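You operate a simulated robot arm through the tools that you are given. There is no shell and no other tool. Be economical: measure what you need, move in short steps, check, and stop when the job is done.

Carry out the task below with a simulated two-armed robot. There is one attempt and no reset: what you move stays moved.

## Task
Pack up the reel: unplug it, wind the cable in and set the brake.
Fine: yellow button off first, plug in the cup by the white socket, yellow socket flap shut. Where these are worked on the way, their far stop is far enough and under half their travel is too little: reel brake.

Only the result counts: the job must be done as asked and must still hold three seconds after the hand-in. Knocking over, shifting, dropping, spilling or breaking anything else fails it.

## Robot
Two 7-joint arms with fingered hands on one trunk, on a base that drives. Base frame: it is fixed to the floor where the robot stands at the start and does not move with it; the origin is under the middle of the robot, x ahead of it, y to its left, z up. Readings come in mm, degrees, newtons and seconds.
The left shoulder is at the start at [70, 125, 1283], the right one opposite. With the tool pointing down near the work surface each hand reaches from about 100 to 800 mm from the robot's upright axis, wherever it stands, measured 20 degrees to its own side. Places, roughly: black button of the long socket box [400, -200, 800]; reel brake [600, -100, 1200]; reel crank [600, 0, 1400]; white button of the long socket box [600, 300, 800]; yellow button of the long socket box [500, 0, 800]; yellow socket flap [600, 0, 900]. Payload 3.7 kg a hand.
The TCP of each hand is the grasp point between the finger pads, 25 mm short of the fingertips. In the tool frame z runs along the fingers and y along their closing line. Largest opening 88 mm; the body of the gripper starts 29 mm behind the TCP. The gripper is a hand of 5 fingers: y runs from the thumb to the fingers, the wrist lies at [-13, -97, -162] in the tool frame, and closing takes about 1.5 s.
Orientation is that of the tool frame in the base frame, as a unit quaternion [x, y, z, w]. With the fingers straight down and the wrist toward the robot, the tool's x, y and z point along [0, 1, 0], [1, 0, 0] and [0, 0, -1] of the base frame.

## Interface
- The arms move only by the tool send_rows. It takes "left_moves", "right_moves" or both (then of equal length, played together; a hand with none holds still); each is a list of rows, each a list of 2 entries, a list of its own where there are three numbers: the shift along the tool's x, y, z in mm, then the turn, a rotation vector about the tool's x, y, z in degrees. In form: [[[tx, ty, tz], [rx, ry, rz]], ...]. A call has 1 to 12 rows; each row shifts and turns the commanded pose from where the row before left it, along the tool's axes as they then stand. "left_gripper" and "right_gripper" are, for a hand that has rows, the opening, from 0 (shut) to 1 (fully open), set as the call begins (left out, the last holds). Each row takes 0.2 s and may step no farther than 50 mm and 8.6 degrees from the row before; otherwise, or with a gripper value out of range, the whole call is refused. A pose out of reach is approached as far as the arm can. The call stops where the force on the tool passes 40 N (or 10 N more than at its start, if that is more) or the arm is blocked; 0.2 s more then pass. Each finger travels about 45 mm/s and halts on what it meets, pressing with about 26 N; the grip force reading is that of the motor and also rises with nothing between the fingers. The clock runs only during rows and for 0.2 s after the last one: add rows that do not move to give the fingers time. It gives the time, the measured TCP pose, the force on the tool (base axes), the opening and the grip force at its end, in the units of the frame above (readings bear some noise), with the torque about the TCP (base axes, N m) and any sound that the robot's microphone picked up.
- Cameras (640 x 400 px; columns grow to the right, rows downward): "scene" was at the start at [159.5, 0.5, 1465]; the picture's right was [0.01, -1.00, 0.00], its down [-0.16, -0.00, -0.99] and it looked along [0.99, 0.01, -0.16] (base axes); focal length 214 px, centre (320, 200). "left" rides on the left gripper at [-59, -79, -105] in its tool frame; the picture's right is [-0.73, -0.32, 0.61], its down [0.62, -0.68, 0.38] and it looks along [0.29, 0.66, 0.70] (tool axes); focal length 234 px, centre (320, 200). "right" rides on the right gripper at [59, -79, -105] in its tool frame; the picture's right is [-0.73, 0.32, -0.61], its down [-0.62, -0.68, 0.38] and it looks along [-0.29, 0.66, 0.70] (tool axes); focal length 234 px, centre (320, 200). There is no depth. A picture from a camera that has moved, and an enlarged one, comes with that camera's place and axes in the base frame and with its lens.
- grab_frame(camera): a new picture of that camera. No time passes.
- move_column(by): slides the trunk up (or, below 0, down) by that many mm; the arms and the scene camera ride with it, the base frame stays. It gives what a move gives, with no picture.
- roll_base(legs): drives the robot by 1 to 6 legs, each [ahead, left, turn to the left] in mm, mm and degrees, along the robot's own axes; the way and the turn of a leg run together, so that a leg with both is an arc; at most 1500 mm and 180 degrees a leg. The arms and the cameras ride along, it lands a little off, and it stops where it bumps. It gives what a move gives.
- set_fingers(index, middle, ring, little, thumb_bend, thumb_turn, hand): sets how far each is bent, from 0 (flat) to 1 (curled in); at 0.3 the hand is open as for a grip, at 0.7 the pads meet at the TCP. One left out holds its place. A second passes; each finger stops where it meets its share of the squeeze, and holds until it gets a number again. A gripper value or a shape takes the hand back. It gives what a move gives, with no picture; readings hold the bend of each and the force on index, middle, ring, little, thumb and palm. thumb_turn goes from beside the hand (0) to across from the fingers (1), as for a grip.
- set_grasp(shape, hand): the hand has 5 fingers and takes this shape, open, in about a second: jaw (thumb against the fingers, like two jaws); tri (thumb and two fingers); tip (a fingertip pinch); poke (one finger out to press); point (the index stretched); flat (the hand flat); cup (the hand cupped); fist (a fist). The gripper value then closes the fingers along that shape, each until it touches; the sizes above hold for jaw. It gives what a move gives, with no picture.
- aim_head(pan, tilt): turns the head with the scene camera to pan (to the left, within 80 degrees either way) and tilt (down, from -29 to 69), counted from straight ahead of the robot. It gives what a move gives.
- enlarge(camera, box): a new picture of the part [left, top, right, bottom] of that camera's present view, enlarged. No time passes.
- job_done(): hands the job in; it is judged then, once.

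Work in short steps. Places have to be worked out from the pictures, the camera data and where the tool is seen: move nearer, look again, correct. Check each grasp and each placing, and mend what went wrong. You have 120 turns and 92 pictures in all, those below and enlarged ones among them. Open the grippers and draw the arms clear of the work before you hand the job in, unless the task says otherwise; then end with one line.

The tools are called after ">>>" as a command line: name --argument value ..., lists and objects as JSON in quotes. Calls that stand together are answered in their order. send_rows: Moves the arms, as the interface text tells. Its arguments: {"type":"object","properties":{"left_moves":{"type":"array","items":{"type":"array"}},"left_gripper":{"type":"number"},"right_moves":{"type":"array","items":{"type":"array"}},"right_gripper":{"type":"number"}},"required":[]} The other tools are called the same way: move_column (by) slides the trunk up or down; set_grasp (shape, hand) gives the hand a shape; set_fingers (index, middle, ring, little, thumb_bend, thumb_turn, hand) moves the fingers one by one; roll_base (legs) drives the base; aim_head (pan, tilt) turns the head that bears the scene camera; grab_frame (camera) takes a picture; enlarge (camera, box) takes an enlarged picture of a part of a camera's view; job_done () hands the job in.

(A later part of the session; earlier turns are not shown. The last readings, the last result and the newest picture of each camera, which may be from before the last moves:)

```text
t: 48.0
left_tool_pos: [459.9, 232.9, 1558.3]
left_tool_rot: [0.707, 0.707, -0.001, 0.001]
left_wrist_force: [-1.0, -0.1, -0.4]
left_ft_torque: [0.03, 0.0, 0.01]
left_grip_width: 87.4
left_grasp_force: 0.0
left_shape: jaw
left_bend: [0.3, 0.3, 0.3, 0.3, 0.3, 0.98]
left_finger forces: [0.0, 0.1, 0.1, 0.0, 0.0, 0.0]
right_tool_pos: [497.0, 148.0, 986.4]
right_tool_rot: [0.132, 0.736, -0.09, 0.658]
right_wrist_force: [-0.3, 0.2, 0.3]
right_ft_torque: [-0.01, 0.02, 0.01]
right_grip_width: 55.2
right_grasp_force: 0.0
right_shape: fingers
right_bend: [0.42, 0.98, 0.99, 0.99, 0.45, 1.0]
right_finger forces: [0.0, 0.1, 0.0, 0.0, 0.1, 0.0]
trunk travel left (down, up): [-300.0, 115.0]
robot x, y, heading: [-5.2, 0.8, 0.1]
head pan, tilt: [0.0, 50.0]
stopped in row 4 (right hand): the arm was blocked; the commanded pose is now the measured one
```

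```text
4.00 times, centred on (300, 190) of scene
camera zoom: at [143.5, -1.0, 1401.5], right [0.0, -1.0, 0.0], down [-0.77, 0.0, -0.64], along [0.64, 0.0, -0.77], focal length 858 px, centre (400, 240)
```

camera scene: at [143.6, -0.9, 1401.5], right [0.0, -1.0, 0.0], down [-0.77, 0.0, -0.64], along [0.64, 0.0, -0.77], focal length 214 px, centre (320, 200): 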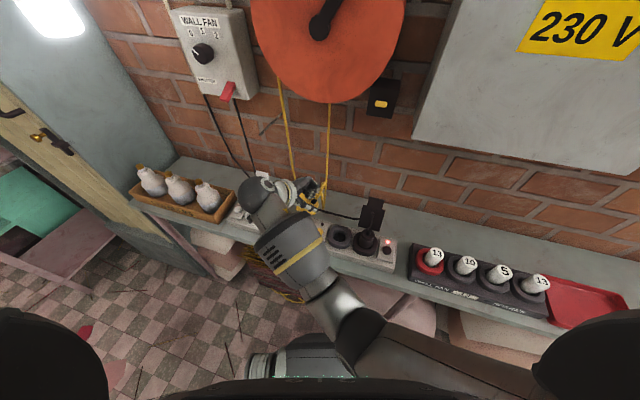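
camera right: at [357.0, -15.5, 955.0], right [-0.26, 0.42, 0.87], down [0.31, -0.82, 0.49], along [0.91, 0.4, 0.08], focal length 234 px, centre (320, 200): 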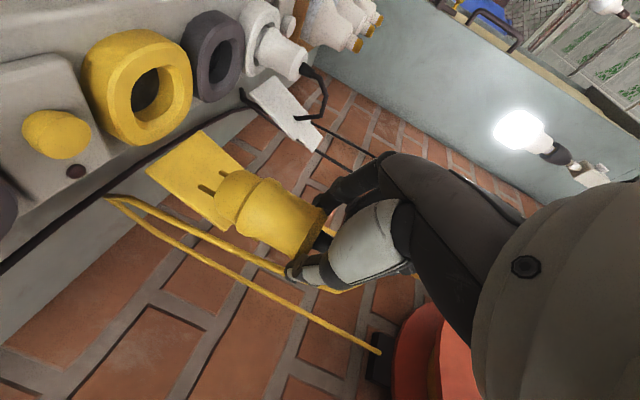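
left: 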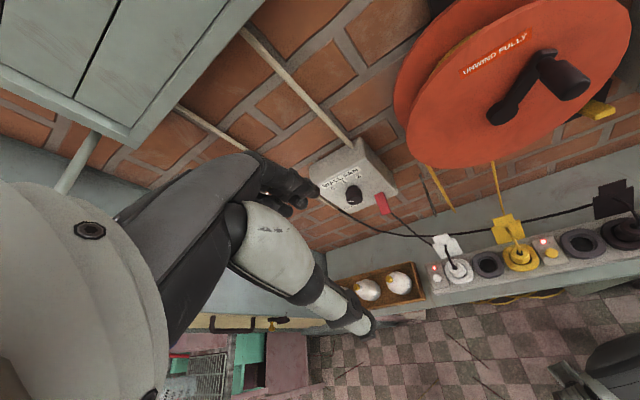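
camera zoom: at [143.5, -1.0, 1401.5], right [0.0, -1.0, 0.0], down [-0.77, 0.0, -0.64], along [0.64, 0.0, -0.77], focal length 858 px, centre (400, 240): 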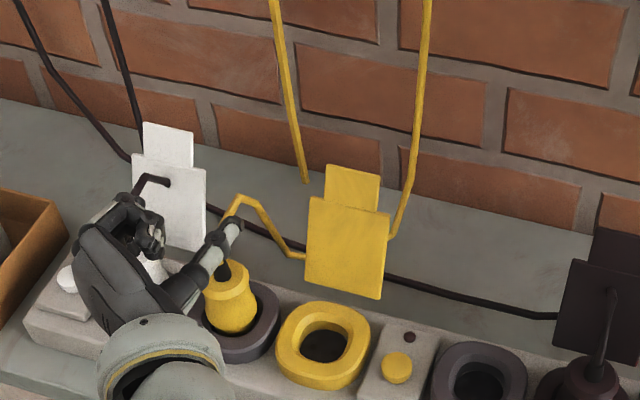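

The plug stands in the cup. The arm got blocked folding back, so I go straight up and un-tilt the hand.

>>> send_rows --right_moves '[[[-20, 0, 0], [0, 0, 0]], [[-30, 0, 0], [0, 0, 0]], [[-30, 0, 0], [0, 8, 0]], [[-20, -20, -5], [0, 8, 0]], [[0, -30, 0], [0, 8, 0]], [[0, -30, 0], [0, 8, 0]], [[0, -30, 0], [0, 8, 0]], [[0, -30, 0], [0, 8, 0]], [[0, -30, 0], [0, 8, 0]], [[0, 0, 0], [0, 8, 0]]]'

>>> grab_frame --camera "scene"

```text
t: 50.2
left_tool_pos: [460.7, 233.1, 1558.9]
left_tool_rot: [0.707, 0.708, -0.001, 0.001]
left_wrist_force: [0.5, 0.5, 0.3]
left_ft_torque: [0.02, -0.03, 0.03]
left_grip_width: 87.6
left_grasp_force: 0.0
left_shape: jaw
left_bend: [0.3, 0.3, 0.3, 0.3, 0.3, 0.98]
left_finger forces: [0.0, 0.0, 0.0, 0.0, 0.0, 0.0]
right_tool_pos: [451.3, -19.4, 1079.4]
right_tool_rot: [0.159, 0.973, -0.006, 0.166]
right_wrist_force: [0.3, 0.7, 0.9]
right_ft_torque: [0.01, -0.03, -0.01]
right_grip_width: 55.4
right_grasp_force: 0.1
right_shape: fingers
right_bend: [0.42, 0.98, 0.99, 0.99, 0.45, 1.0]
right_finger forces: [0.1, 0.1, 0.1, 0.0, 0.1, 0.0]
trunk travel left (down, up): [-300.0, 115.0]
robot x, y, heading: [0.3, -0.2, -0.1]
head pan, tilt: [0.0, 50.0]
```

```text
39 pictures are left
camera scene: at [144.3, -0.2, 1401.4], right [0.0, -1.0, 0.0], down [-0.77, 0.0, -0.64], along [0.64, 0.0, -0.77], focal length 214 px, centre (320, 200)
```

scene: 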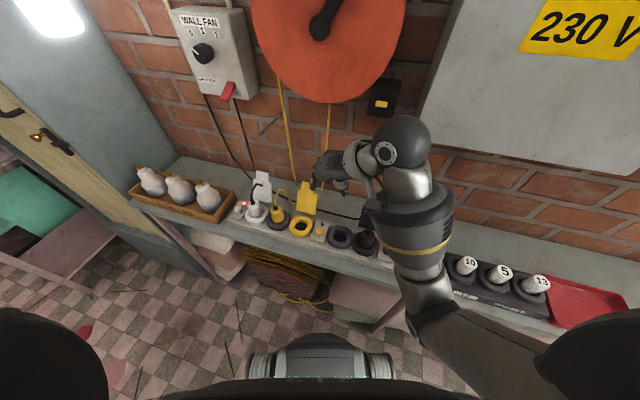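

Flap geometry from two views: hinge mid ≈ [567, 42, 842], tab top ≈ [593, 33, 941], leaning back ~15°. I un-tilt and yaw the right hand square to the strip, in poke shape, to hook the flap from behind.

>>> send_rows --right_moves '[[[0, 0, 0], [0, 8, 0]], [[0, 0, 0], [0, 8, 0]], [[0, 0, 0], [0, 3.1, 0]], [[0, 0, 0], [0, 0, 8.5]], [[0, 0, 0], [0, 0, 8.5]], [[0, 0, 0], [0, 0, 8.5]], [[0, 0, 0], [0, 0, 8.5]], [[0, 0, 0], [0, 0, 8.5]], [[0, 0, 0], [0, 0, 8.5]], [[0, 0, 0], [0, 0, 8.5]], [[0, 0, 0], [0, 0, 8.5]], [[0, 0, 0], [0, 0, 8.5]]]'

>>> set_grasp --hand "right" --shape "poke"

>>> send_rows --right_moves '[[[0, 0, 0], [0, 0, 8.5]], [[0, 0, 0], [0, 0, 5]], [[0, 0, 0], [0, 0, 0]]]'

```text
t: 52.8
left_tool_pos: [461.4, 233.0, 1558.5]
left_tool_rot: [0.707, 0.707, 0.0, 0.0]
left_wrist_force: [0.2, 1.4, 0.0]
left_ft_torque: [-0.04, 0.0, 0.02]
left_grip_width: 87.7
left_grasp_force: 0.1
left_shape: jaw
left_bend: [0.3, 0.3, 0.3, 0.3, 0.3, 0.98]
left_finger forces: [0.0, 0.1, 0.1, 0.0, 0.0, 0.1]
right_tool_pos: [450.8, -20.1, 1077.8]
right_tool_rot: [0.735, 0.678, 0.019, -0.009]
right_wrist_force: [-0.9, -0.5, 0.3]
right_ft_torque: [-0.01, 0.01, -0.03]
right_grip_width: 55.4
right_grasp_force: 0.1
right_shape: fingers
right_bend: [0.42, 0.98, 0.99, 0.99, 0.45, 1.0]
right_finger forces: [0.0, 0.1, 0.0, 0.0, 0.0, 0.1]
trunk travel left (down, up): [-300.0, 115.0]
robot x, y, heading: [0.7, -3.2, -0.1]
head pan, tilt: [0.0, 50.0]
```

```text
t: 53.7
left_tool_pos: [459.6, 233.3, 1558.3]
left_tool_rot: [0.707, 0.707, -0.002, 0.001]
left_wrist_force: [-0.3, 0.3, -0.1]
left_ft_torque: [-0.01, 0.02, -0.02]
left_grip_width: 87.8
left_grasp_force: 0.1
left_shape: jaw
left_bend: [0.3, 0.3, 0.3, 0.3, 0.3, 0.98]
left_finger forces: [0.0, 0.0, 0.0, 0.0, 0.0, 0.0]
right_tool_pos: [450.6, -19.9, 1078.4]
right_tool_rot: [0.735, 0.678, 0.019, -0.009]
right_wrist_force: [-0.3, 0.0, -0.6]
right_ft_torque: [-0.01, 0.03, -0.02]
right_grip_width: 0.0
right_grasp_force: 0.0
right_shape: poke
right_bend: [0.7, 0.7, 0.99, 0.99, 1.0, 1.0]
right_finger forces: [0.0, 0.0, 0.1, 0.0, 0.1, 0.1]
trunk travel left (down, up): [-300.0, 115.0]
robot x, y, heading: [0.7, -1.5, -0.1]
head pan, tilt: [0.0, 50.0]
```

```text
t: 54.5
left_tool_pos: [459.5, 232.3, 1557.3]
left_tool_rot: [0.708, 0.707, 0.0, 0.001]
left_wrist_force: [-0.3, 0.3, 0.4]
left_ft_torque: [-0.02, -0.01, -0.01]
left_grip_width: 87.8
left_grasp_force: 0.1
left_shape: jaw
left_bend: [0.3, 0.3, 0.3, 0.3, 0.3, 0.98]
left_finger forces: [0.0, 0.1, 0.0, 0.0, 0.0, 0.0]
right_tool_pos: [449.9, -20.0, 1077.2]
right_tool_rot: [0.81, 0.586, 0.017, -0.012]
right_wrist_force: [-0.5, 0.1, -0.6]
right_ft_torque: [0.01, 0.02, 0.01]
right_grip_width: 0.0
right_grasp_force: 0.1
right_shape: poke
right_bend: [0.7, 0.7, 0.99, 0.99, 1.0, 1.0]
right_finger forces: [0.0, 0.1, 0.2, 0.1, 0.0, 0.0]
trunk travel left (down, up): [-300.0, 115.0]
robot x, y, heading: [1.1, 2.4, -0.1]
head pan, tilt: [0.0, 50.0]
```

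Yaw is square to the strip. I move over and behind the flap at tip height ~980.

>>> send_rows --right_moves '[[[19, 10, 24], [0, 0, 0]], [[19, 20, 24], [0, 0, 0]], [[19, 38, 24], [0, 0, 0]], [[19, 38, 0], [0, 0, 0]], [[19, 38, 0], [0, 0, 0]], [[0, 0, 0], [0, 0, 0]]]'

>>> grab_frame --camera "right"

>>> enlarge --camera "scene" --box '[220, 100, 380, 200]'

```text
t: 55.9
left_tool_pos: [459.5, 233.3, 1558.9]
left_tool_rot: [0.707, 0.707, -0.001, 0.001]
left_wrist_force: [0.1, 0.5, 0.6]
left_ft_torque: [-0.01, 0.03, 0.01]
left_grip_width: 87.7
left_grasp_force: 0.1
left_shape: jaw
left_bend: [0.3, 0.3, 0.3, 0.3, 0.3, 0.98]
left_finger forces: [0.0, 0.1, 0.0, 0.0, 0.0, 0.0]
right_tool_pos: [619.8, 27.1, 1011.1]
right_tool_rot: [0.809, 0.587, 0.018, -0.012]
right_wrist_force: [-0.3, -0.8, -0.2]
right_ft_torque: [0.02, 0.0, 0.0]
right_grip_width: 0.3
right_grasp_force: 0.1
right_shape: poke
right_bend: [0.7, 0.7, 0.99, 0.99, 1.0, 1.0]
right_finger forces: [0.0, 0.0, 0.1, 0.1, 0.0, 0.0]
trunk travel left (down, up): [-300.0, 115.0]
robot x, y, heading: [1.7, -4.3, -0.3]
head pan, tilt: [0.0, 50.0]
```

```text
38 pictures are left
camera right: at [559.7, 103.8, 1118.6], right [0.07, -0.81, 0.58], down [-0.84, -0.36, -0.41], along [0.55, -0.45, -0.71], focal length 234 px, centre (320, 200)
```

right: 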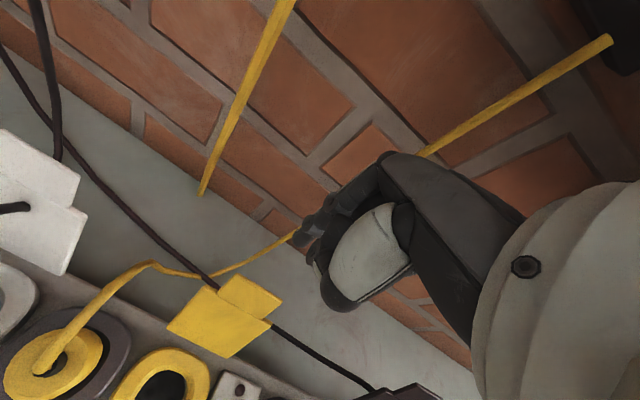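

```text
4.00 times, centred on (300, 150) of scene
camera zoom: at [143.2, -1.2, 1401.6], right [0.0, -1.0, 0.0], down [-0.77, 0.0, -0.64], along [0.64, 0.0, -0.77], focal length 858 px, centre (400, 400)
```

zoom: 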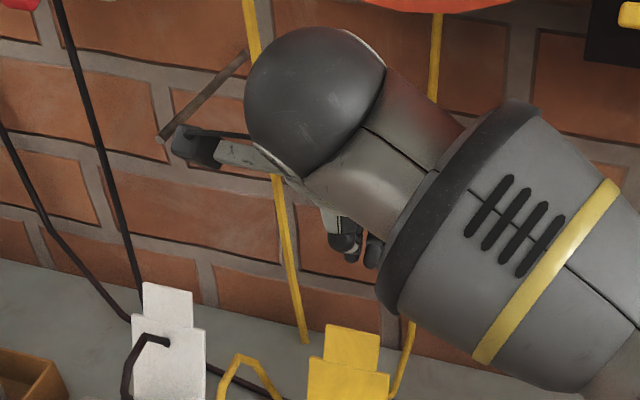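

Fingertips are behind the tab line. I go down 75 mm behind the flap with force watch.

>>> send_rows --right_moves '[[[0, 0, 20], [0, 0, 0]], [[0, 0, 20], [0, 0, 0]], [[0, 0, 15], [0, 0, 0]], [[0, 0, 10], [0, 0, 0]], [[0, 0, 10], [0, 0, 0]], [[0, 0, 0], [0, 0, 0]]]'

>>> grab_frame --camera "right"

```text
t: 57.3
left_tool_pos: [458.0, 233.1, 1559.0]
left_tool_rot: [0.708, 0.707, 0.0, 0.001]
left_wrist_force: [0.2, -0.5, 0.1]
left_ft_torque: [0.02, -0.01, -0.01]
left_grip_width: 87.6
left_grasp_force: 0.2
left_shape: jaw
left_bend: [0.3, 0.3, 0.3, 0.3, 0.3, 0.98]
left_finger forces: [0.0, 0.0, 0.0, 0.1, 0.0, 0.1]
right_tool_pos: [618.8, 31.3, 938.6]
right_tool_rot: [0.809, 0.587, 0.021, -0.011]
right_wrist_force: [1.7, -1.0, 15.3]
right_ft_torque: [0.09, 0.26, 0.01]
right_grip_width: 0.1
right_grasp_force: 0.1
right_shape: poke
right_bend: [0.7, 0.7, 0.99, 0.99, 1.0, 1.0]
right_finger forces: [0.0, 0.0, 0.0, 0.0, 14.3, 0.1]
trunk travel left (down, up): [-300.0, 115.0]
robot x, y, heading: [2.7, 3.4, -0.1]
head pan, tilt: [0.0, 50.0]
```

```text
36 pictures are left
camera right: at [558.8, 108.9, 1045.3], right [0.07, -0.82, 0.58], down [-0.83, -0.36, -0.42], along [0.55, -0.45, -0.7], focal length 234 px, centre (320, 200)
```

right: 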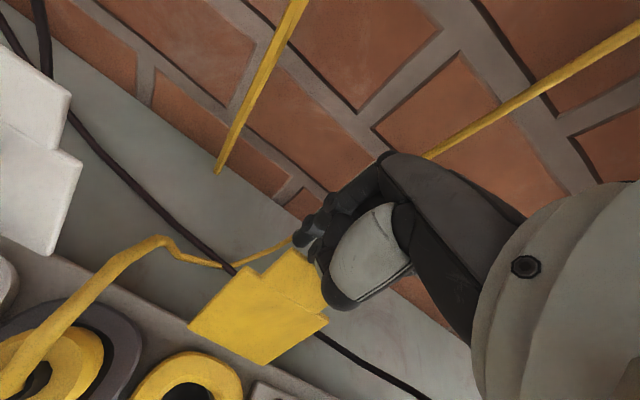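

The thumb is resting on the tab top while the fingertips are behind it. I lift 10 mm and pull toward the robot, hooking the flap forward.

>>> send_rows --right_moves '[[[0, 0, -10], [0, 0, 0]], [[0, -10, 0], [0, 0, 0]], [[0, -12, 0], [0, 0, 0]], [[0, -12, 0], [0, 0, 0]], [[0, -12, 0], [0, 0, 0]], [[0, -12, 0], [0, 0, 0]], [[0, -12, 0], [0, 0, 0]], [[0, -12, 3], [0, 0, 0]], [[0, 0, 0], [0, 0, 0]]]'

>>> grab_frame --camera "right"

```text
t: 59.3
left_tool_pos: [460.5, 234.1, 1557.7]
left_tool_rot: [0.707, 0.707, 0.0, 0.001]
left_wrist_force: [0.3, 0.2, 0.7]
left_ft_torque: [-0.01, 0.01, 0.01]
left_grip_width: 87.6
left_grasp_force: 0.1
left_shape: jaw
left_bend: [0.3, 0.3, 0.3, 0.3, 0.3, 0.98]
left_finger forces: [0.0, 0.0, 0.1, 0.1, 0.0, 0.0]
right_tool_pos: [540.6, 56.3, 941.8]
right_tool_rot: [0.81, 0.587, 0.018, -0.012]
right_wrist_force: [0.4, 1.2, 2.8]
right_ft_torque: [0.04, 0.02, 0.0]
right_grip_width: 0.0
right_grasp_force: 0.1
right_shape: poke
right_bend: [0.7, 0.7, 0.99, 0.99, 1.0, 1.0]
right_finger forces: [0.3, 1.2, 0.1, 0.1, 3.7, 0.0]
trunk travel left (down, up): [-300.0, 115.0]
robot x, y, heading: [1.2, 0.8, 0.2]
head pan, tilt: [0.0, 50.0]
```

```text
35 pictures are left
camera right: at [481.4, 132.7, 1048.1], right [0.07, -0.81, 0.58], down [-0.83, -0.36, -0.41], along [0.55, -0.45, -0.71], focal length 234 px, centre (320, 200)
```

right: 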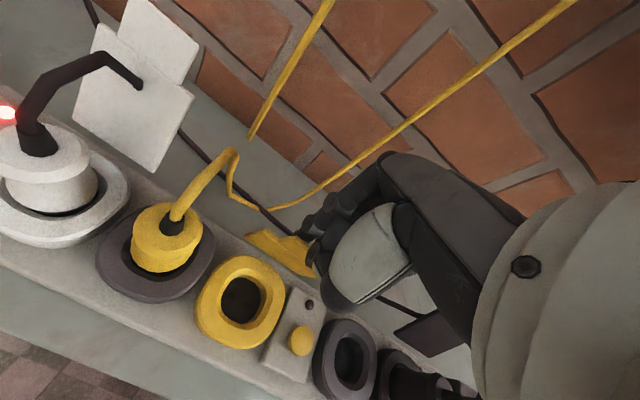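

The flap is following past vertical. I keep pulling forward and slightly down.

>>> send_rows --right_moves '[[[0, -12, 2], [0, 0, 0]], [[0, -12, 4], [0, 0, 0]], [[0, -12, 5], [0, 0, 0]], [[0, -12, 6], [0, 0, 0]], [[0, -10, 6], [0, 0, 0]], [[0, 0, 0], [0, 0, 0]]]'

>>> grab_frame --camera "right"

```text
t: 60.7
left_tool_pos: [459.9, 232.9, 1557.9]
left_tool_rot: [0.707, 0.707, -0.001, 0.001]
left_wrist_force: [0.0, -0.4, -0.4]
left_ft_torque: [-0.02, 0.01, 0.01]
left_grip_width: 87.7
left_grasp_force: 0.1
left_shape: jaw
left_bend: [0.3, 0.3, 0.3, 0.3, 0.3, 0.98]
left_finger forces: [0.0, 0.0, 0.0, 0.1, 0.1, 0.0]
right_tool_pos: [484.8, 73.8, 918.0]
right_tool_rot: [0.809, 0.587, 0.019, -0.012]
right_wrist_force: [0.0, 0.0, 0.4]
right_ft_torque: [-0.02, -0.01, -0.01]
right_grip_width: 0.0
right_grasp_force: 0.0
right_shape: poke
right_bend: [0.7, 0.7, 0.99, 0.99, 1.0, 1.0]
right_finger forces: [0.0, 0.0, 0.0, 0.0, 0.0, 0.1]
trunk travel left (down, up): [-300.0, 115.0]
robot x, y, heading: [-1.8, 0.1, 0.2]
head pan, tilt: [0.0, 50.0]
```

```text
34 pictures are left
camera right: at [425.8, 151.0, 1024.9], right [0.07, -0.81, 0.58], down [-0.84, -0.36, -0.41], along [0.55, -0.45, -0.71], focal length 234 px, centre (320, 200)
```

right: 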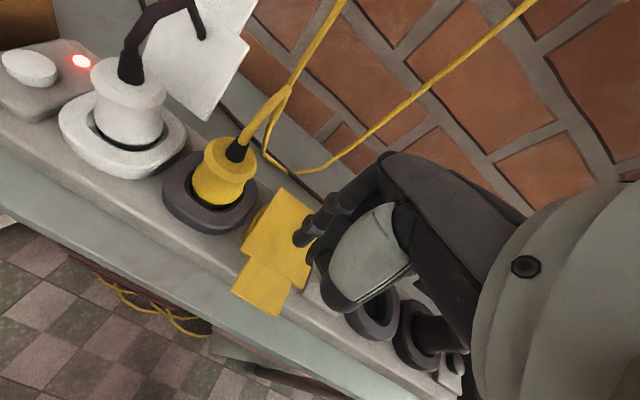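

The flap has fallen over the socket. I press it down lightly to make sure it's fully shut.

>>> send_rows --right_moves '[[[-12, 6, 0], [0, 0, 0]], [[0, 0, 15], [0, 0, 0]], [[0, 0, 12], [0, 0, 0]], [[0, 0, 6], [0, 0, 0]], [[0, 0, 4], [0, 0, 0]], [[0, 0, 3], [0, 0, 0]], [[0, 0, 3], [0, 0, 0]], [[0, 0, 0], [0, 0, 0]]]'

>>> grab_frame --camera "right"

```text
t: 62.5
left_tool_pos: [460.3, 234.7, 1557.8]
left_tool_rot: [0.707, 0.707, -0.001, 0.001]
left_wrist_force: [0.5, 0.2, 0.2]
left_ft_torque: [0.05, -0.01, 0.01]
left_grip_width: 87.6
left_grasp_force: 0.1
left_shape: jaw
left_bend: [0.3, 0.3, 0.3, 0.3, 0.3, 0.98]
left_finger forces: [0.0, 0.0, 0.0, 0.0, 0.0, 0.0]
right_tool_pos: [489.9, 64.2, 876.4]
right_tool_rot: [0.809, 0.587, 0.017, -0.012]
right_wrist_force: [0.3, 0.0, -0.2]
right_ft_torque: [0.0, 0.02, 0.0]
right_grip_width: 0.0
right_grasp_force: 0.0
right_shape: poke
right_bend: [0.7, 0.7, 0.99, 0.99, 1.0, 1.0]
right_finger forces: [0.0, 0.0, 0.0, 0.0, 0.0, 0.1]
trunk travel left (down, up): [-300.0, 115.0]
robot x, y, heading: [-2.2, -0.2, -0.1]
head pan, tilt: [0.0, 50.0]
```

```text
33 pictures are left
camera right: at [429.9, 140.0, 982.1], right [0.07, -0.81, 0.58], down [-0.84, -0.36, -0.41], along [0.55, -0.45, -0.71], focal length 234 px, centre (320, 200)
```

right: 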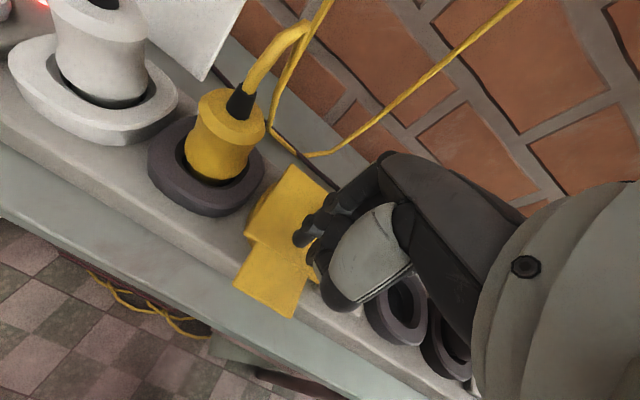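

No contact yet; a few mm more.

>>> send_rows --right_moves '[[[0, 0, 3], [0, 0, 0]], [[0, 0, 2], [0, 0, 0]], [[0, 0, 2], [0, 0, 0]], [[0, 0, 2], [0, 0, 0]], [[0, 0, 0], [0, 0, 0]]]'

```text
t: 63.7
left_tool_pos: [459.7, 232.6, 1558.4]
left_tool_rot: [0.708, 0.707, -0.001, 0.001]
left_wrist_force: [0.0, -0.4, -0.5]
left_ft_torque: [0.0, -0.01, -0.02]
left_grip_width: 87.5
left_grasp_force: 0.1
left_shape: jaw
left_bend: [0.3, 0.3, 0.3, 0.3, 0.3, 0.98]
left_finger forces: [0.0, 0.1, 0.1, 0.0, 0.0, 0.1]
right_tool_pos: [496.4, 50.1, 866.6]
right_tool_rot: [0.811, 0.585, 0.015, 0.006]
right_wrist_force: [0.6, 0.1, 1.5]
right_ft_torque: [0.01, 0.01, -0.02]
right_grip_width: 0.0
right_grasp_force: 0.0
right_shape: poke
right_bend: [0.7, 0.7, 0.99, 0.99, 1.0, 1.0]
right_finger forces: [0.0, 1.3, 0.1, 0.0, 0.1, 0.0]
trunk travel left (down, up): [-300.0, 115.0]
robot x, y, heading: [1.0, -1.1, 0.2]
head pan, tilt: [0.0, 50.0]
```

Light contact with the flap. I lift off and look.

>>> send_rows --right_moves '[[[0, 0, -10], [0, 0, 0]], [[0, 0, -30], [0, 0, 0]], [[0, 0, -40], [0, 0, 0]], [[-30, 0, -40], [0, 0, 0]], [[-40, 0, -40], [0, 0, 0]], [[-40, 0, -40], [0, 0, 0]], [[-40, 0, -40], [0, 0, 0]]]'

>>> enlarge --camera "scene" --box '[220, 140, 380, 240]'

```text
refused: row 5 steps farther than a row can; nothing moved
```

```text
4.00 times, centred on (300, 190) of scene
camera zoom: at [143.7, -0.7, 1401.5], right [0.0, -1.0, 0.0], down [-0.77, 0.0, -0.64], along [0.64, 0.0, -0.77], focal length 858 px, centre (400, 240)
```

zoom: 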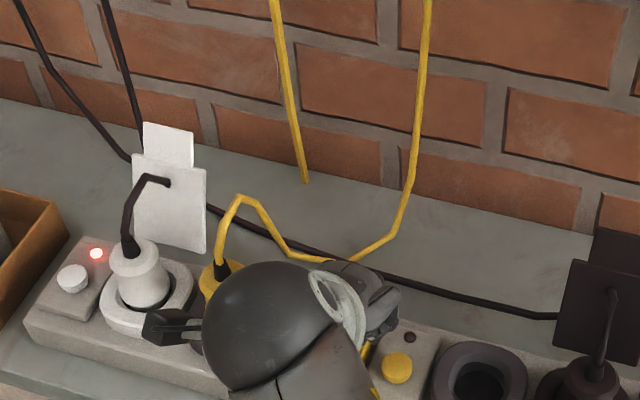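

The step was too big; I repeat with smaller ones.

>>> send_rows --right_moves '[[[0, 0, -10], [0, 0, 0]], [[0, 0, -30], [0, 0, 0]], [[0, 0, -40], [0, 0, 0]], [[-25, 0, -35], [0, 0, 0]], [[-35, 0, -30], [0, 0, 0]], [[-35, 0, -30], [0, 0, 0]], [[-35, 0, -30], [0, 0, 0]]]'

>>> enlarge --camera "scene" --box '[220, 140, 380, 240]'

>>> aim_head --pan 0 --tilt 5

>>> grab_frame --camera "scene"

```text
t: 65.3
left_tool_pos: [459.4, 232.7, 1558.3]
left_tool_rot: [0.707, 0.707, 0.0, 0.0]
left_wrist_force: [-0.3, -0.9, -1.2]
left_ft_torque: [0.04, 0.03, -0.03]
left_grip_width: 87.6
left_grasp_force: 0.3
left_shape: jaw
left_bend: [0.3, 0.3, 0.3, 0.3, 0.3, 0.98]
left_finger forces: [0.0, 0.0, 0.0, 0.0, 0.0, 0.1]
right_tool_pos: [445.0, -67.7, 1063.5]
right_tool_rot: [0.81, 0.586, 0.017, -0.015]
right_wrist_force: [-0.3, -0.3, -0.2]
right_ft_torque: [0.01, 0.02, 0.03]
right_grip_width: 0.0
right_grasp_force: 0.0
right_shape: poke
right_bend: [0.7, 0.7, 0.99, 0.99, 1.0, 1.0]
right_finger forces: [0.0, 0.0, 0.0, 0.0, 0.0, 0.1]
trunk travel left (down, up): [-300.0, 115.0]
robot x, y, heading: [0.2, 0.1, 0.1]
head pan, tilt: [0.0, 50.0]
```

```text
4.00 times, centred on (300, 190) of scene
camera zoom: at [143.7, -1.9, 1401.5], right [0.0, -1.0, 0.0], down [-0.77, 0.0, -0.64], along [0.64, 0.0, -0.77], focal length 858 px, centre (400, 240)
```

zoom: 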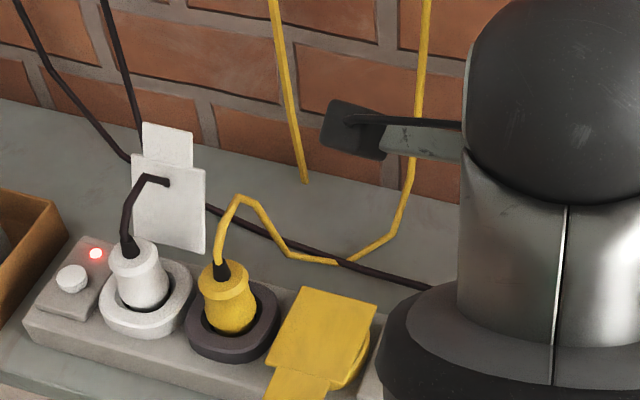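

```text
t: 66.4
left_tool_pos: [460.4, 233.3, 1558.4]
left_tool_rot: [0.707, 0.707, 0.0, 0.0]
left_wrist_force: [0.3, -0.3, -0.2]
left_ft_torque: [-0.01, 0.01, 0.0]
left_grip_width: 87.7
left_grasp_force: 0.0
left_shape: jaw
left_bend: [0.3, 0.3, 0.3, 0.3, 0.3, 0.98]
left_finger forces: [0.0, 0.1, 0.0, 0.1, 0.1, 0.1]
right_tool_pos: [446.6, -67.1, 1064.0]
right_tool_rot: [0.809, 0.587, 0.018, -0.012]
right_wrist_force: [0.1, 0.8, 0.1]
right_ft_torque: [-0.01, 0.01, -0.01]
right_grip_width: 0.0
right_grasp_force: 0.0
right_shape: poke
right_bend: [0.7, 0.7, 0.99, 0.99, 1.0, 1.0]
right_finger forces: [0.1, 0.0, 0.1, 0.1, 0.0, 0.0]
trunk travel left (down, up): [-300.0, 115.0]
robot x, y, heading: [2.3, 0.1, -0.0]
head pan, tilt: [0.0, 5.0]
```

```text
30 pictures are left
camera scene: at [158.6, -0.7, 1471.3], right [0.0, -1.0, 0.0], down [-0.09, 0.0, -1.0], along [1.0, 0.0, -0.09], focal length 214 px, centre (320, 200)
```

scene: 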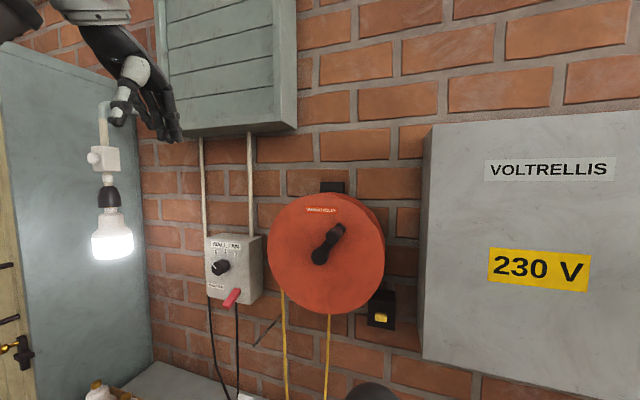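

The flap is shut, the plug stands in the cup, and the button is off. Now the reel: I zoom on the crank and the brake.

>>> enlarge --camera "scene" --box '[250, 180, 410, 340]'

>>> grab_frame --camera "left"

```text
2.50 times, centred on (330, 260) of scene
camera zoom: at [158.6, -0.7, 1471.3], right [0.0, -1.0, 0.0], down [-0.09, 0.0, -1.0], along [1.0, 0.0, -0.09], focal length 536 px, centre (295, 50)
```

zoom: 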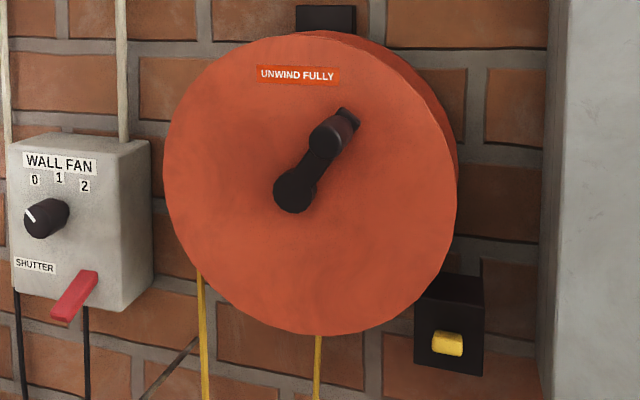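

```text
28 pictures are left
camera left: at [381.4, 175.8, 1662.0], right [-0.32, -0.73, -0.61], down [-0.68, 0.62, -0.38], along [0.66, 0.29, -0.7], focal length 234 px, centre (320, 200)
```

left: 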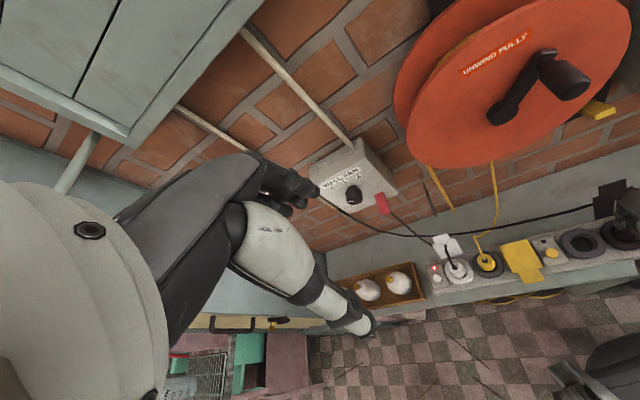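

Triangulated: hub axis ≈ [616, -1, 1305], crank radius ≈ 85 mm, knob from [595, -43, 1376] out to [541, -24, 1373], now at about 1 o'clock. I open the right hand as a jaw and pitch it to point at the wall.

>>> set_grasp --hand "right" --shape "jaw"

>>> send_rows --right_moves '[[[0, -5, -20], [-8.2, 0, 0]], [[0, 0, -20], [-8.2, 0, 0]], [[0, 0, -10], [-8.2, 0, 0]], [[0, 0, 0], [-8.2, 0, 0]], [[0, 0, 0], [-8.2, 0, 0]], [[0, 0, 0], [-8.2, 0, 0]], [[0, 0, 0], [-8.2, 0, 0]], [[0, 0, 0], [-8.2, 0, 0]], [[0, 0, 0], [-8.2, 0, 0]], [[0, 0, 0], [-8.2, 0, 0]], [[0, 0, 0], [-8, 0, 0]], [[0, 0, 0], [0, 0, 0]]]'

```text
t: 67.3
left_tool_pos: [459.3, 233.7, 1557.6]
left_tool_rot: [0.707, 0.707, -0.001, 0.001]
left_wrist_force: [0.5, 0.0, -0.7]
left_ft_torque: [0.0, 0.01, 0.01]
left_grip_width: 87.7
left_grasp_force: 0.1
left_shape: jaw
left_bend: [0.3, 0.3, 0.3, 0.3, 0.3, 0.98]
left_finger forces: [0.1, 0.1, 0.0, 0.0, 0.0, 0.0]
right_tool_pos: [447.6, -66.7, 1064.6]
right_tool_rot: [0.809, 0.587, 0.017, -0.012]
right_wrist_force: [-0.8, -0.7, -0.1]
right_ft_torque: [0.02, -0.04, 0.02]
right_grip_width: 87.8
right_grasp_force: 0.2
right_shape: jaw
right_bend: [0.3, 0.3, 0.3, 0.3, 0.3, 0.98]
right_finger forces: [0.0, 0.1, 0.0, 0.1, 0.0, 0.0]
trunk travel left (down, up): [-300.0, 115.0]
robot x, y, heading: [2.1, 1.2, -0.0]
head pan, tilt: [0.0, 5.0]
```

```text
t: 68.3
left_tool_pos: [460.1, 233.0, 1557.3]
left_tool_rot: [0.707, 0.707, -0.001, 0.001]
left_wrist_force: [0.8, 0.9, 0.6]
left_ft_torque: [0.01, 0.02, -0.03]
left_grip_width: 87.5
left_grasp_force: 0.1
left_shape: jaw
left_bend: [0.3, 0.3, 0.3, 0.3, 0.3, 0.98]
left_finger forces: [0.0, 0.0, 0.0, 0.0, 0.0, 0.0]
right_tool_pos: [461.2, -66.0, 1187.9]
right_tool_rot: [0.774, 0.539, 0.24, 0.229]
right_wrist_force: [-0.4, -0.1, 0.3]
right_ft_torque: [-0.01, 0.02, 0.0]
right_grip_width: 88.2
right_grasp_force: 0.0
right_shape: jaw
right_bend: [0.3, 0.3, 0.3, 0.3, 0.3, 0.98]
right_finger forces: [0.0, 0.0, 0.0, 0.1, 0.0, 0.1]
trunk travel left (down, up): [-300.0, 115.0]
robot x, y, heading: [1.2, 4.5, -0.3]
head pan, tilt: [0.0, 5.0]
stopped in row 4 (right hand): the arm was blocked; the commanded pose is now the measured one
```

The arm is cramped near the body. I roll the base back 170 mm to give it room, then continue pitching.

>>> roll_base --legs '[[-170, 0, 0]]'

>>> send_rows --right_moves '[[[0, 0, 0], [-8.2, 0, 0]], [[0, 0, 0], [-8.2, 0, 0]], [[0, 0, 0], [-8.2, 0, 0]], [[0, 0, 0], [-8.2, 0, 0]], [[0, 0, 0], [-8.2, 0, 0]], [[0, 0, 0], [-8.2, 0, 0]], [[0, 0, 0], [-4, 0, 0]], [[0, 0, 0], [0, 0, 0]]]'

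```text
t: 69.7
left_tool_pos: [289.0, 233.6, 1558.3]
left_tool_rot: [0.707, 0.707, 0.0, 0.001]
left_wrist_force: [0.1, 0.8, 0.7]
left_ft_torque: [-0.01, 0.0, 0.0]
left_grip_width: 87.7
left_grasp_force: 0.1
left_shape: jaw
left_bend: [0.3, 0.3, 0.3, 0.3, 0.3, 0.98]
left_finger forces: [0.1, 0.1, 0.0, 0.0, 0.0, 0.0]
right_tool_pos: [290.7, -66.5, 1189.7]
right_tool_rot: [0.773, 0.54, 0.24, 0.23]
right_wrist_force: [0.0, 0.2, 0.3]
right_ft_torque: [-0.02, -0.04, -0.02]
right_grip_width: 87.8
right_grasp_force: 0.1
right_shape: jaw
right_bend: [0.3, 0.3, 0.3, 0.3, 0.3, 0.98]
right_finger forces: [0.1, 0.0, 0.0, 0.1, 0.0, 0.1]
trunk travel left (down, up): [-300.0, 115.0]
robot x, y, heading: [-169.0, 6.2, 0.1]
head pan, tilt: [0.0, 5.0]
```

```text
t: 70.7
left_tool_pos: [290.0, 231.9, 1558.8]
left_tool_rot: [0.708, 0.707, -0.002, 0.001]
left_wrist_force: [-0.2, 0.6, 0.4]
left_ft_torque: [-0.03, -0.01, -0.02]
left_grip_width: 87.6
left_grasp_force: 0.0
left_shape: jaw
left_bend: [0.3, 0.3, 0.3, 0.3, 0.3, 0.98]
left_finger forces: [0.1, 0.0, 0.0, 0.0, 0.1, 0.0]
right_tool_pos: [302.0, -66.9, 1242.6]
right_tool_rot: [0.656, 0.429, 0.416, 0.462]
right_wrist_force: [-0.2, 0.3, 0.9]
right_ft_torque: [-0.02, -0.03, 0.0]
right_grip_width: 88.0
right_grasp_force: 0.0
right_shape: jaw
right_bend: [0.3, 0.3, 0.3, 0.3, 0.3, 0.98]
right_finger forces: [0.0, 0.0, 0.0, 0.1, 0.0, 0.0]
trunk travel left (down, up): [-300.0, 115.0]
robot x, y, heading: [-170.5, 2.4, -0.2]
head pan, tilt: [0.0, 5.0]
stopped in row 4 (right hand): the arm was blocked; the commanded pose is now the measured one
```

I extend toward the knob first, then finish the small orientation correction there.

>>> send_rows --right_moves '[[[22, 24, 20], [0, 0, 0]], [[22, 24, 20], [0, 0, 0]], [[22, 24, 20], [0, 0, 0]], [[22, 24, 20], [0, 0, 0]], [[22, 24, 20], [0, 0, 0]], [[21, 24, 10], [-6.7, -1.35, -4.2]], [[0, 0, 0], [-6.7, -1.35, -4.2]], [[0, 0, 0], [0, 0, 0]]]'

>>> grab_frame --camera "scene"

>>> grab_frame --camera "right"

```text
t: 72.5
left_tool_pos: [288.4, 234.8, 1558.2]
left_tool_rot: [0.708, 0.706, 0.0, 0.002]
left_wrist_force: [0.3, 0.3, 0.7]
left_ft_torque: [-0.03, -0.02, 0.03]
left_grip_width: 87.6
left_grasp_force: 0.2
left_shape: jaw
left_bend: [0.3, 0.3, 0.3, 0.3, 0.3, 0.98]
left_finger forces: [0.0, 0.1, 0.0, 0.1, 0.0, 0.0]
right_tool_pos: [467.3, 1.7, 1377.0]
right_tool_rot: [0.574, 0.413, 0.413, 0.574]
right_wrist_force: [-0.6, -0.8, 1.2]
right_ft_torque: [-0.01, 0.0, -0.03]
right_grip_width: 87.8
right_grasp_force: 0.1
right_shape: jaw
right_bend: [0.3, 0.3, 0.3, 0.3, 0.3, 0.98]
right_finger forces: [0.1, 0.0, 0.1, 0.1, 0.0, 0.0]
trunk travel left (down, up): [-300.0, 115.0]
robot x, y, heading: [-169.1, -0.3, 0.0]
head pan, tilt: [0.0, 5.0]
```

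```text
27 pictures are left
camera scene: at [-12.3, -0.1, 1471.5], right [0.0, -1.0, 0.0], down [-0.09, 0.0, -1.0], along [1.0, 0.0, -0.09], focal length 214 px, centre (320, 200)
```

scene: 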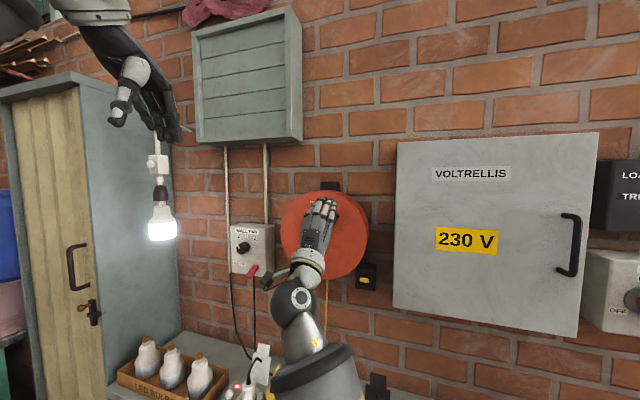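

```text
26 pictures are left
camera right: at [385.8, 92.1, 1296.5], right [-0.81, -0.49, 0.32], down [0.16, -0.71, -0.68], along [0.57, -0.5, 0.66], focal length 234 px, centre (320, 200)
```

right: 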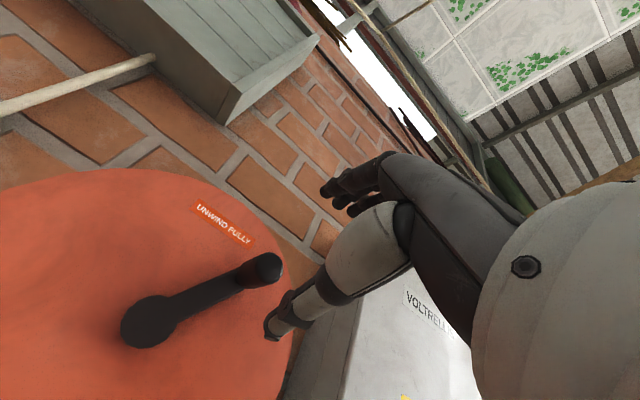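

Orientation is exact and the knob sits right ahead on the hand's axis (predicted and seen agree). I advance 98 mm and close.

>>> send_rows --right_moves '[[[0, -1, 25], [0, 0, 0]], [[0, -1, 25], [0, 0, 0]], [[0, -1, 25], [0, 0, 0]], [[0, 0, 15], [0, 0, 0]], [[0, 0, 8], [0, 0, 0]], [[0, 0, 0], [0, 0, 0]]]'

>>> enlarge --camera "right" --box '[160, 140, 400, 290]'

```text
t: 73.9
left_tool_pos: [288.3, 233.8, 1557.6]
left_tool_rot: [0.707, 0.707, -0.001, 0.0]
left_wrist_force: [0.0, -0.6, -0.9]
left_ft_torque: [0.02, 0.0, -0.03]
left_grip_width: 87.7
left_grasp_force: 0.1
left_shape: jaw
left_bend: [0.3, 0.3, 0.3, 0.3, 0.3, 0.98]
left_finger forces: [0.0, 0.0, 0.0, 0.0, 0.0, 0.0]
right_tool_pos: [561.0, -32.0, 1369.8]
right_tool_rot: [0.574, 0.413, 0.412, 0.574]
right_wrist_force: [0.1, 0.6, 0.5]
right_ft_torque: [-0.02, -0.01, 0.02]
right_grip_width: 88.3
right_grasp_force: 0.0
right_shape: jaw
right_bend: [0.3, 0.3, 0.3, 0.3, 0.3, 0.98]
right_finger forces: [0.0, 0.0, 0.0, 0.0, 0.1, 0.0]
trunk travel left (down, up): [-300.0, 115.0]
robot x, y, heading: [-170.7, -0.6, 0.0]
head pan, tilt: [0.0, 5.0]
```

```text
2.67 times, centred on (280, 215) of right
camera zoom: at [479.1, 57.9, 1291.2], right [-0.81, -0.49, 0.32], down [0.16, -0.71, -0.68], along [0.57, -0.5, 0.66], focal length 624 px, centre (427, 160)
```

zoom: 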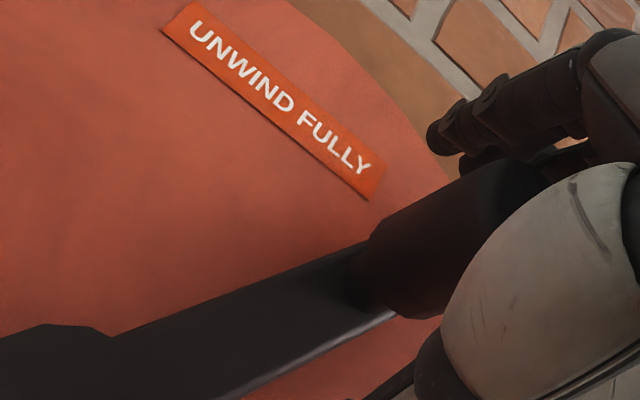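

The knob is between the fingers and thumb. Close.

>>> send_rows --right_gripper 0 --right_moves '[[[0, 0, 0], [0, 0, 0]], [[0, 0, 0], [0, 0, 0]], [[0, 0, 0], [0, 0, 0]], [[0, 0, 0], [0, 0, 0]], [[0, 0, 0], [0, 0, 0]], [[0, 0, 0], [0, 0, 0]], [[0, 0, 0], [0, 0, 0]]]'

```text
t: 75.5
left_tool_pos: [290.4, 232.0, 1558.2]
left_tool_rot: [0.707, 0.707, -0.001, -0.001]
left_wrist_force: [0.0, -0.7, -0.2]
left_ft_torque: [0.01, 0.0, -0.02]
left_grip_width: 87.6
left_grasp_force: 0.0
left_shape: jaw
left_bend: [0.3, 0.3, 0.3, 0.3, 0.3, 0.98]
left_finger forces: [0.0, 0.0, 0.1, 0.1, 0.0, 0.0]
right_tool_pos: [562.5, -34.0, 1369.8]
right_tool_rot: [0.576, 0.414, 0.411, 0.573]
right_wrist_force: [3.8, -2.5, -3.4]
right_ft_torque: [-0.05, -0.17, 0.03]
right_grip_width: 11.5
right_grasp_force: 26.3
right_shape: jaw
right_bend: [0.73, 0.7, 0.7, 0.7, 0.76, 1.0]
right_finger forces: [14.8, 4.5, 0.0, 0.0, 22.7, 0.1]
trunk travel left (down, up): [-300.0, 115.0]
robot x, y, heading: [-169.9, -1.1, 0.1]
head pan, tilt: [0.0, 5.0]
```

>>> enlarge --camera "right" --box '[160, 140, 400, 290]'

```text
2.67 times, centred on (280, 215) of right
camera zoom: at [480.4, 56.9, 1289.9], right [-0.81, -0.49, 0.33], down [0.16, -0.71, -0.68], along [0.57, -0.5, 0.65], focal length 624 px, centre (427, 160)
```

zoom: 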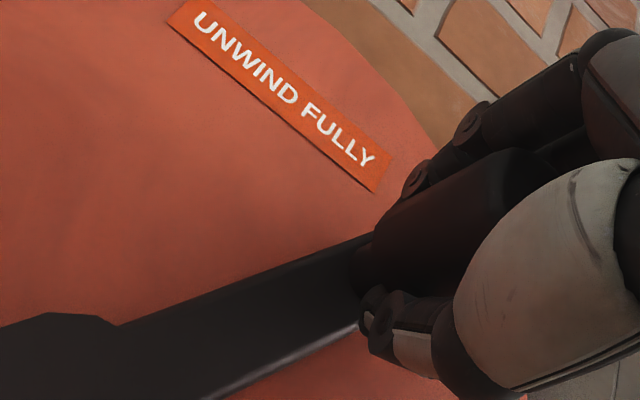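

The knob sits toward the index side. I reopen, shift 12 mm toward it, and close again.

>>> send_rows --right_gripper 1 --right_moves '[[[0, 0, 0], [0, 0, 0]], [[0, 0, 0], [0, 0, 0]], [[0, 0, 0], [0, 0, 0]], [[0, 0, 0], [0, 0, 0]], [[0, 0, 0], [0, 0, 0]], [[6, 0, 0], [0, 0, 0]], [[6, 0, 0], [0, 0, 0]], [[0, 0, 0], [0, 0, 0]]]'

>>> send_rows --right_gripper 0 --right_moves '[[[0, 0, 0], [0, 0, 0]], [[0, 0, 0], [0, 0, 0]], [[0, 0, 0], [0, 0, 0]], [[0, 0, 0], [0, 0, 0]], [[0, 0, 0], [0, 0, 0]], [[0, 0, 0], [0, 0, 0]], [[0, 0, 0], [0, 0, 0]]]'

>>> enlarge --camera "right" --box '[160, 140, 400, 290]'

```text
t: 77.3
left_tool_pos: [288.6, 233.6, 1558.5]
left_tool_rot: [0.707, 0.707, -0.001, 0.001]
left_wrist_force: [0.2, -0.2, -0.3]
left_ft_torque: [0.0, -0.01, 0.01]
left_grip_width: 87.8
left_grasp_force: 0.0
left_shape: jaw
left_bend: [0.3, 0.3, 0.3, 0.3, 0.3, 0.98]
left_finger forces: [0.1, 0.1, 0.1, 0.0, 0.1, 0.0]
right_tool_pos: [565.2, -20.3, 1372.1]
right_tool_rot: [0.575, 0.413, 0.412, 0.573]
right_wrist_force: [-0.5, 0.7, -0.4]
right_ft_torque: [0.05, 0.02, 0.0]
right_grip_width: 87.6
right_grasp_force: 0.0
right_shape: jaw
right_bend: [0.3, 0.3, 0.3, 0.3, 0.3, 0.98]
right_finger forces: [0.0, 0.0, 0.0, 0.1, 0.1, 0.0]
trunk travel left (down, up): [-300.0, 115.0]
robot x, y, heading: [-169.7, 4.2, 0.1]
head pan, tilt: [0.0, 5.0]
```

```text
t: 78.9
left_tool_pos: [289.1, 234.7, 1557.4]
left_tool_rot: [0.707, 0.708, -0.001, 0.0]
left_wrist_force: [-0.3, 0.0, -0.1]
left_ft_torque: [0.01, 0.01, 0.02]
left_grip_width: 87.3
left_grasp_force: 0.1
left_shape: jaw
left_bend: [0.3, 0.3, 0.3, 0.3, 0.3, 0.98]
left_finger forces: [0.0, 0.1, 0.0, 0.0, 0.1, 0.1]
right_tool_pos: [566.0, -20.3, 1371.1]
right_tool_rot: [0.574, 0.414, 0.412, 0.573]
right_wrist_force: [5.0, 1.4, -1.1]
right_ft_torque: [-0.12, -0.08, 0.03]
right_grip_width: 8.3
right_grasp_force: 26.3
right_shape: jaw
right_bend: [0.7, 0.62, 0.7, 0.7, 0.76, 1.0]
right_finger forces: [1.3, 7.2, 2.8, 0.0, 21.1, 0.0]
trunk travel left (down, up): [-300.0, 115.0]
robot x, y, heading: [-169.4, 0.2, 0.1]
head pan, tilt: [0.0, 5.0]
```

```text
2.67 times, centred on (280, 215) of right
camera zoom: at [484.3, 70.2, 1291.2], right [-0.81, -0.49, 0.33], down [0.16, -0.71, -0.68], along [0.57, -0.5, 0.66], focal length 624 px, centre (427, 160)
```

zoom: 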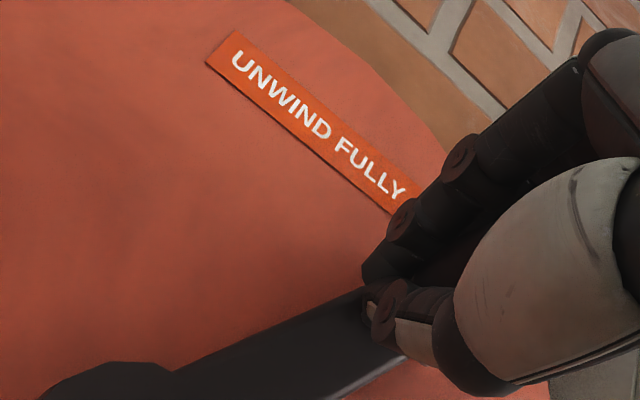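

The knob is now caged by index, middle, ring and thumb. I try turning clockwise a little (r ≈ 79 mm).

>>> send_rows --right_moves '[[[-8.9, -6.5, 0], [0, 0, 0]], [[-7.9, -7.7, 0], [0, 0, 0]], [[-6.8, -8.7, 0], [0, 0, 0]], [[0, 0, 0], [0, 0, 0]]]'

>>> enlarge --camera "right" --box '[100, 120, 420, 320]'

```text
t: 79.5
left_tool_pos: [293.7, 235.6, 1556.3]
left_tool_rot: [0.706, 0.708, -0.001, 0.001]
left_wrist_force: [-0.4, -0.3, 0.2]
left_ft_torque: [0.03, 0.02, 0.0]
left_grip_width: 87.9
left_grasp_force: 0.1
left_shape: jaw
left_bend: [0.3, 0.3, 0.3, 0.3, 0.3, 0.98]
left_finger forces: [0.1, 0.0, 0.0, 0.0, 0.1, 0.1]
right_tool_pos: [562.6, -21.8, 1363.8]
right_tool_rot: [0.566, 0.42, 0.418, 0.573]
right_wrist_force: [22.6, 13.2, 10.3]
right_ft_torque: [-0.32, -0.04, 0.15]
right_grip_width: 7.2
right_grasp_force: 25.9
right_shape: jaw
right_bend: [0.7, 0.56, 0.7, 0.7, 0.77, 1.0]
right_finger forces: [23.0, 10.2, 6.5, 0.0, 20.0, 0.0]
trunk travel left (down, up): [-300.0, 115.0]
robot x, y, heading: [-171.9, -1.8, 0.4]
head pan, tilt: [0.0, 5.0]
stopped in row 2 (right hand): the force on the tool passed its limit (the readings are from after the stop); the commanded pose is now the measured one
```

```text
2.00 times, centred on (260, 220) of right
camera zoom: at [479.2, 65.5, 1282.3], right [-0.8, -0.51, 0.33], down [0.18, -0.72, -0.67], along [0.58, -0.48, 0.66], focal length 468 px, centre (440, 160)
```

zoom: 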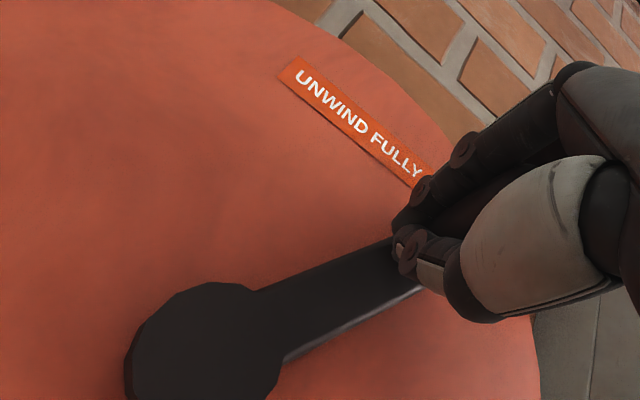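

Clockwise is resisted strongly (opposing ~22 N along the path). I try counter-clockwise.

>>> send_rows --right_moves '[[[5, 3.3, 0], [0, 0, 0]], [[8, 4.8, 0], [0, 0, 0]], [[9, 4.2, 0], [0, 0, 0]], [[10, 3, 0], [0, 0, 0]], [[0, 0, 0], [0, 0, 0]]]'

>>> enlarge --camera "right" --box '[100, 120, 420, 320]'

```text
t: 80.4
left_tool_pos: [286.8, 233.1, 1559.0]
left_tool_rot: [0.708, 0.706, 0.0, 0.002]
left_wrist_force: [0.0, 0.9, -0.6]
left_ft_torque: [-0.02, 0.02, -0.03]
left_grip_width: 87.7
left_grasp_force: 0.1
left_shape: jaw
left_bend: [0.3, 0.3, 0.3, 0.3, 0.3, 0.98]
left_finger forces: [0.0, 0.1, 0.0, 0.0, 0.0, 0.1]
right_tool_pos: [566.2, -21.8, 1368.4]
right_tool_rot: [0.581, 0.409, 0.407, 0.574]
right_wrist_force: [-15.7, -14.0, -12.7]
right_ft_torque: [0.2, -0.11, -0.25]
right_grip_width: 8.8
right_grasp_force: 26.0
right_shape: jaw
right_bend: [0.7, 0.6, 0.7, 0.7, 0.78, 1.0]
right_finger forces: [5.4, 9.3, 37.3, 0.0, 23.4, 0.1]
trunk travel left (down, up): [-300.0, 115.0]
robot x, y, heading: [-171.6, -3.2, -0.1]
head pan, tilt: [0.0, 5.0]
stopped in row 4 (right hand): the force on the tool passed its limit (the readings are from after the stop); the commanded pose is now the measured one
```

```text
2.00 times, centred on (260, 220) of right
camera zoom: at [485.3, 70.5, 1290.3], right [-0.81, -0.48, 0.33], down [0.15, -0.71, -0.69], along [0.56, -0.51, 0.65], focal length 468 px, centre (440, 160)
```

zoom: 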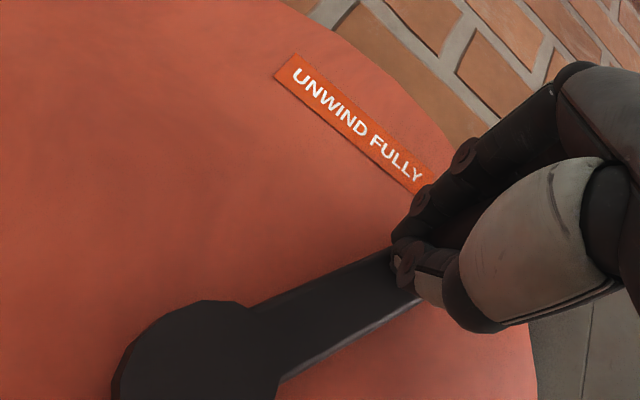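

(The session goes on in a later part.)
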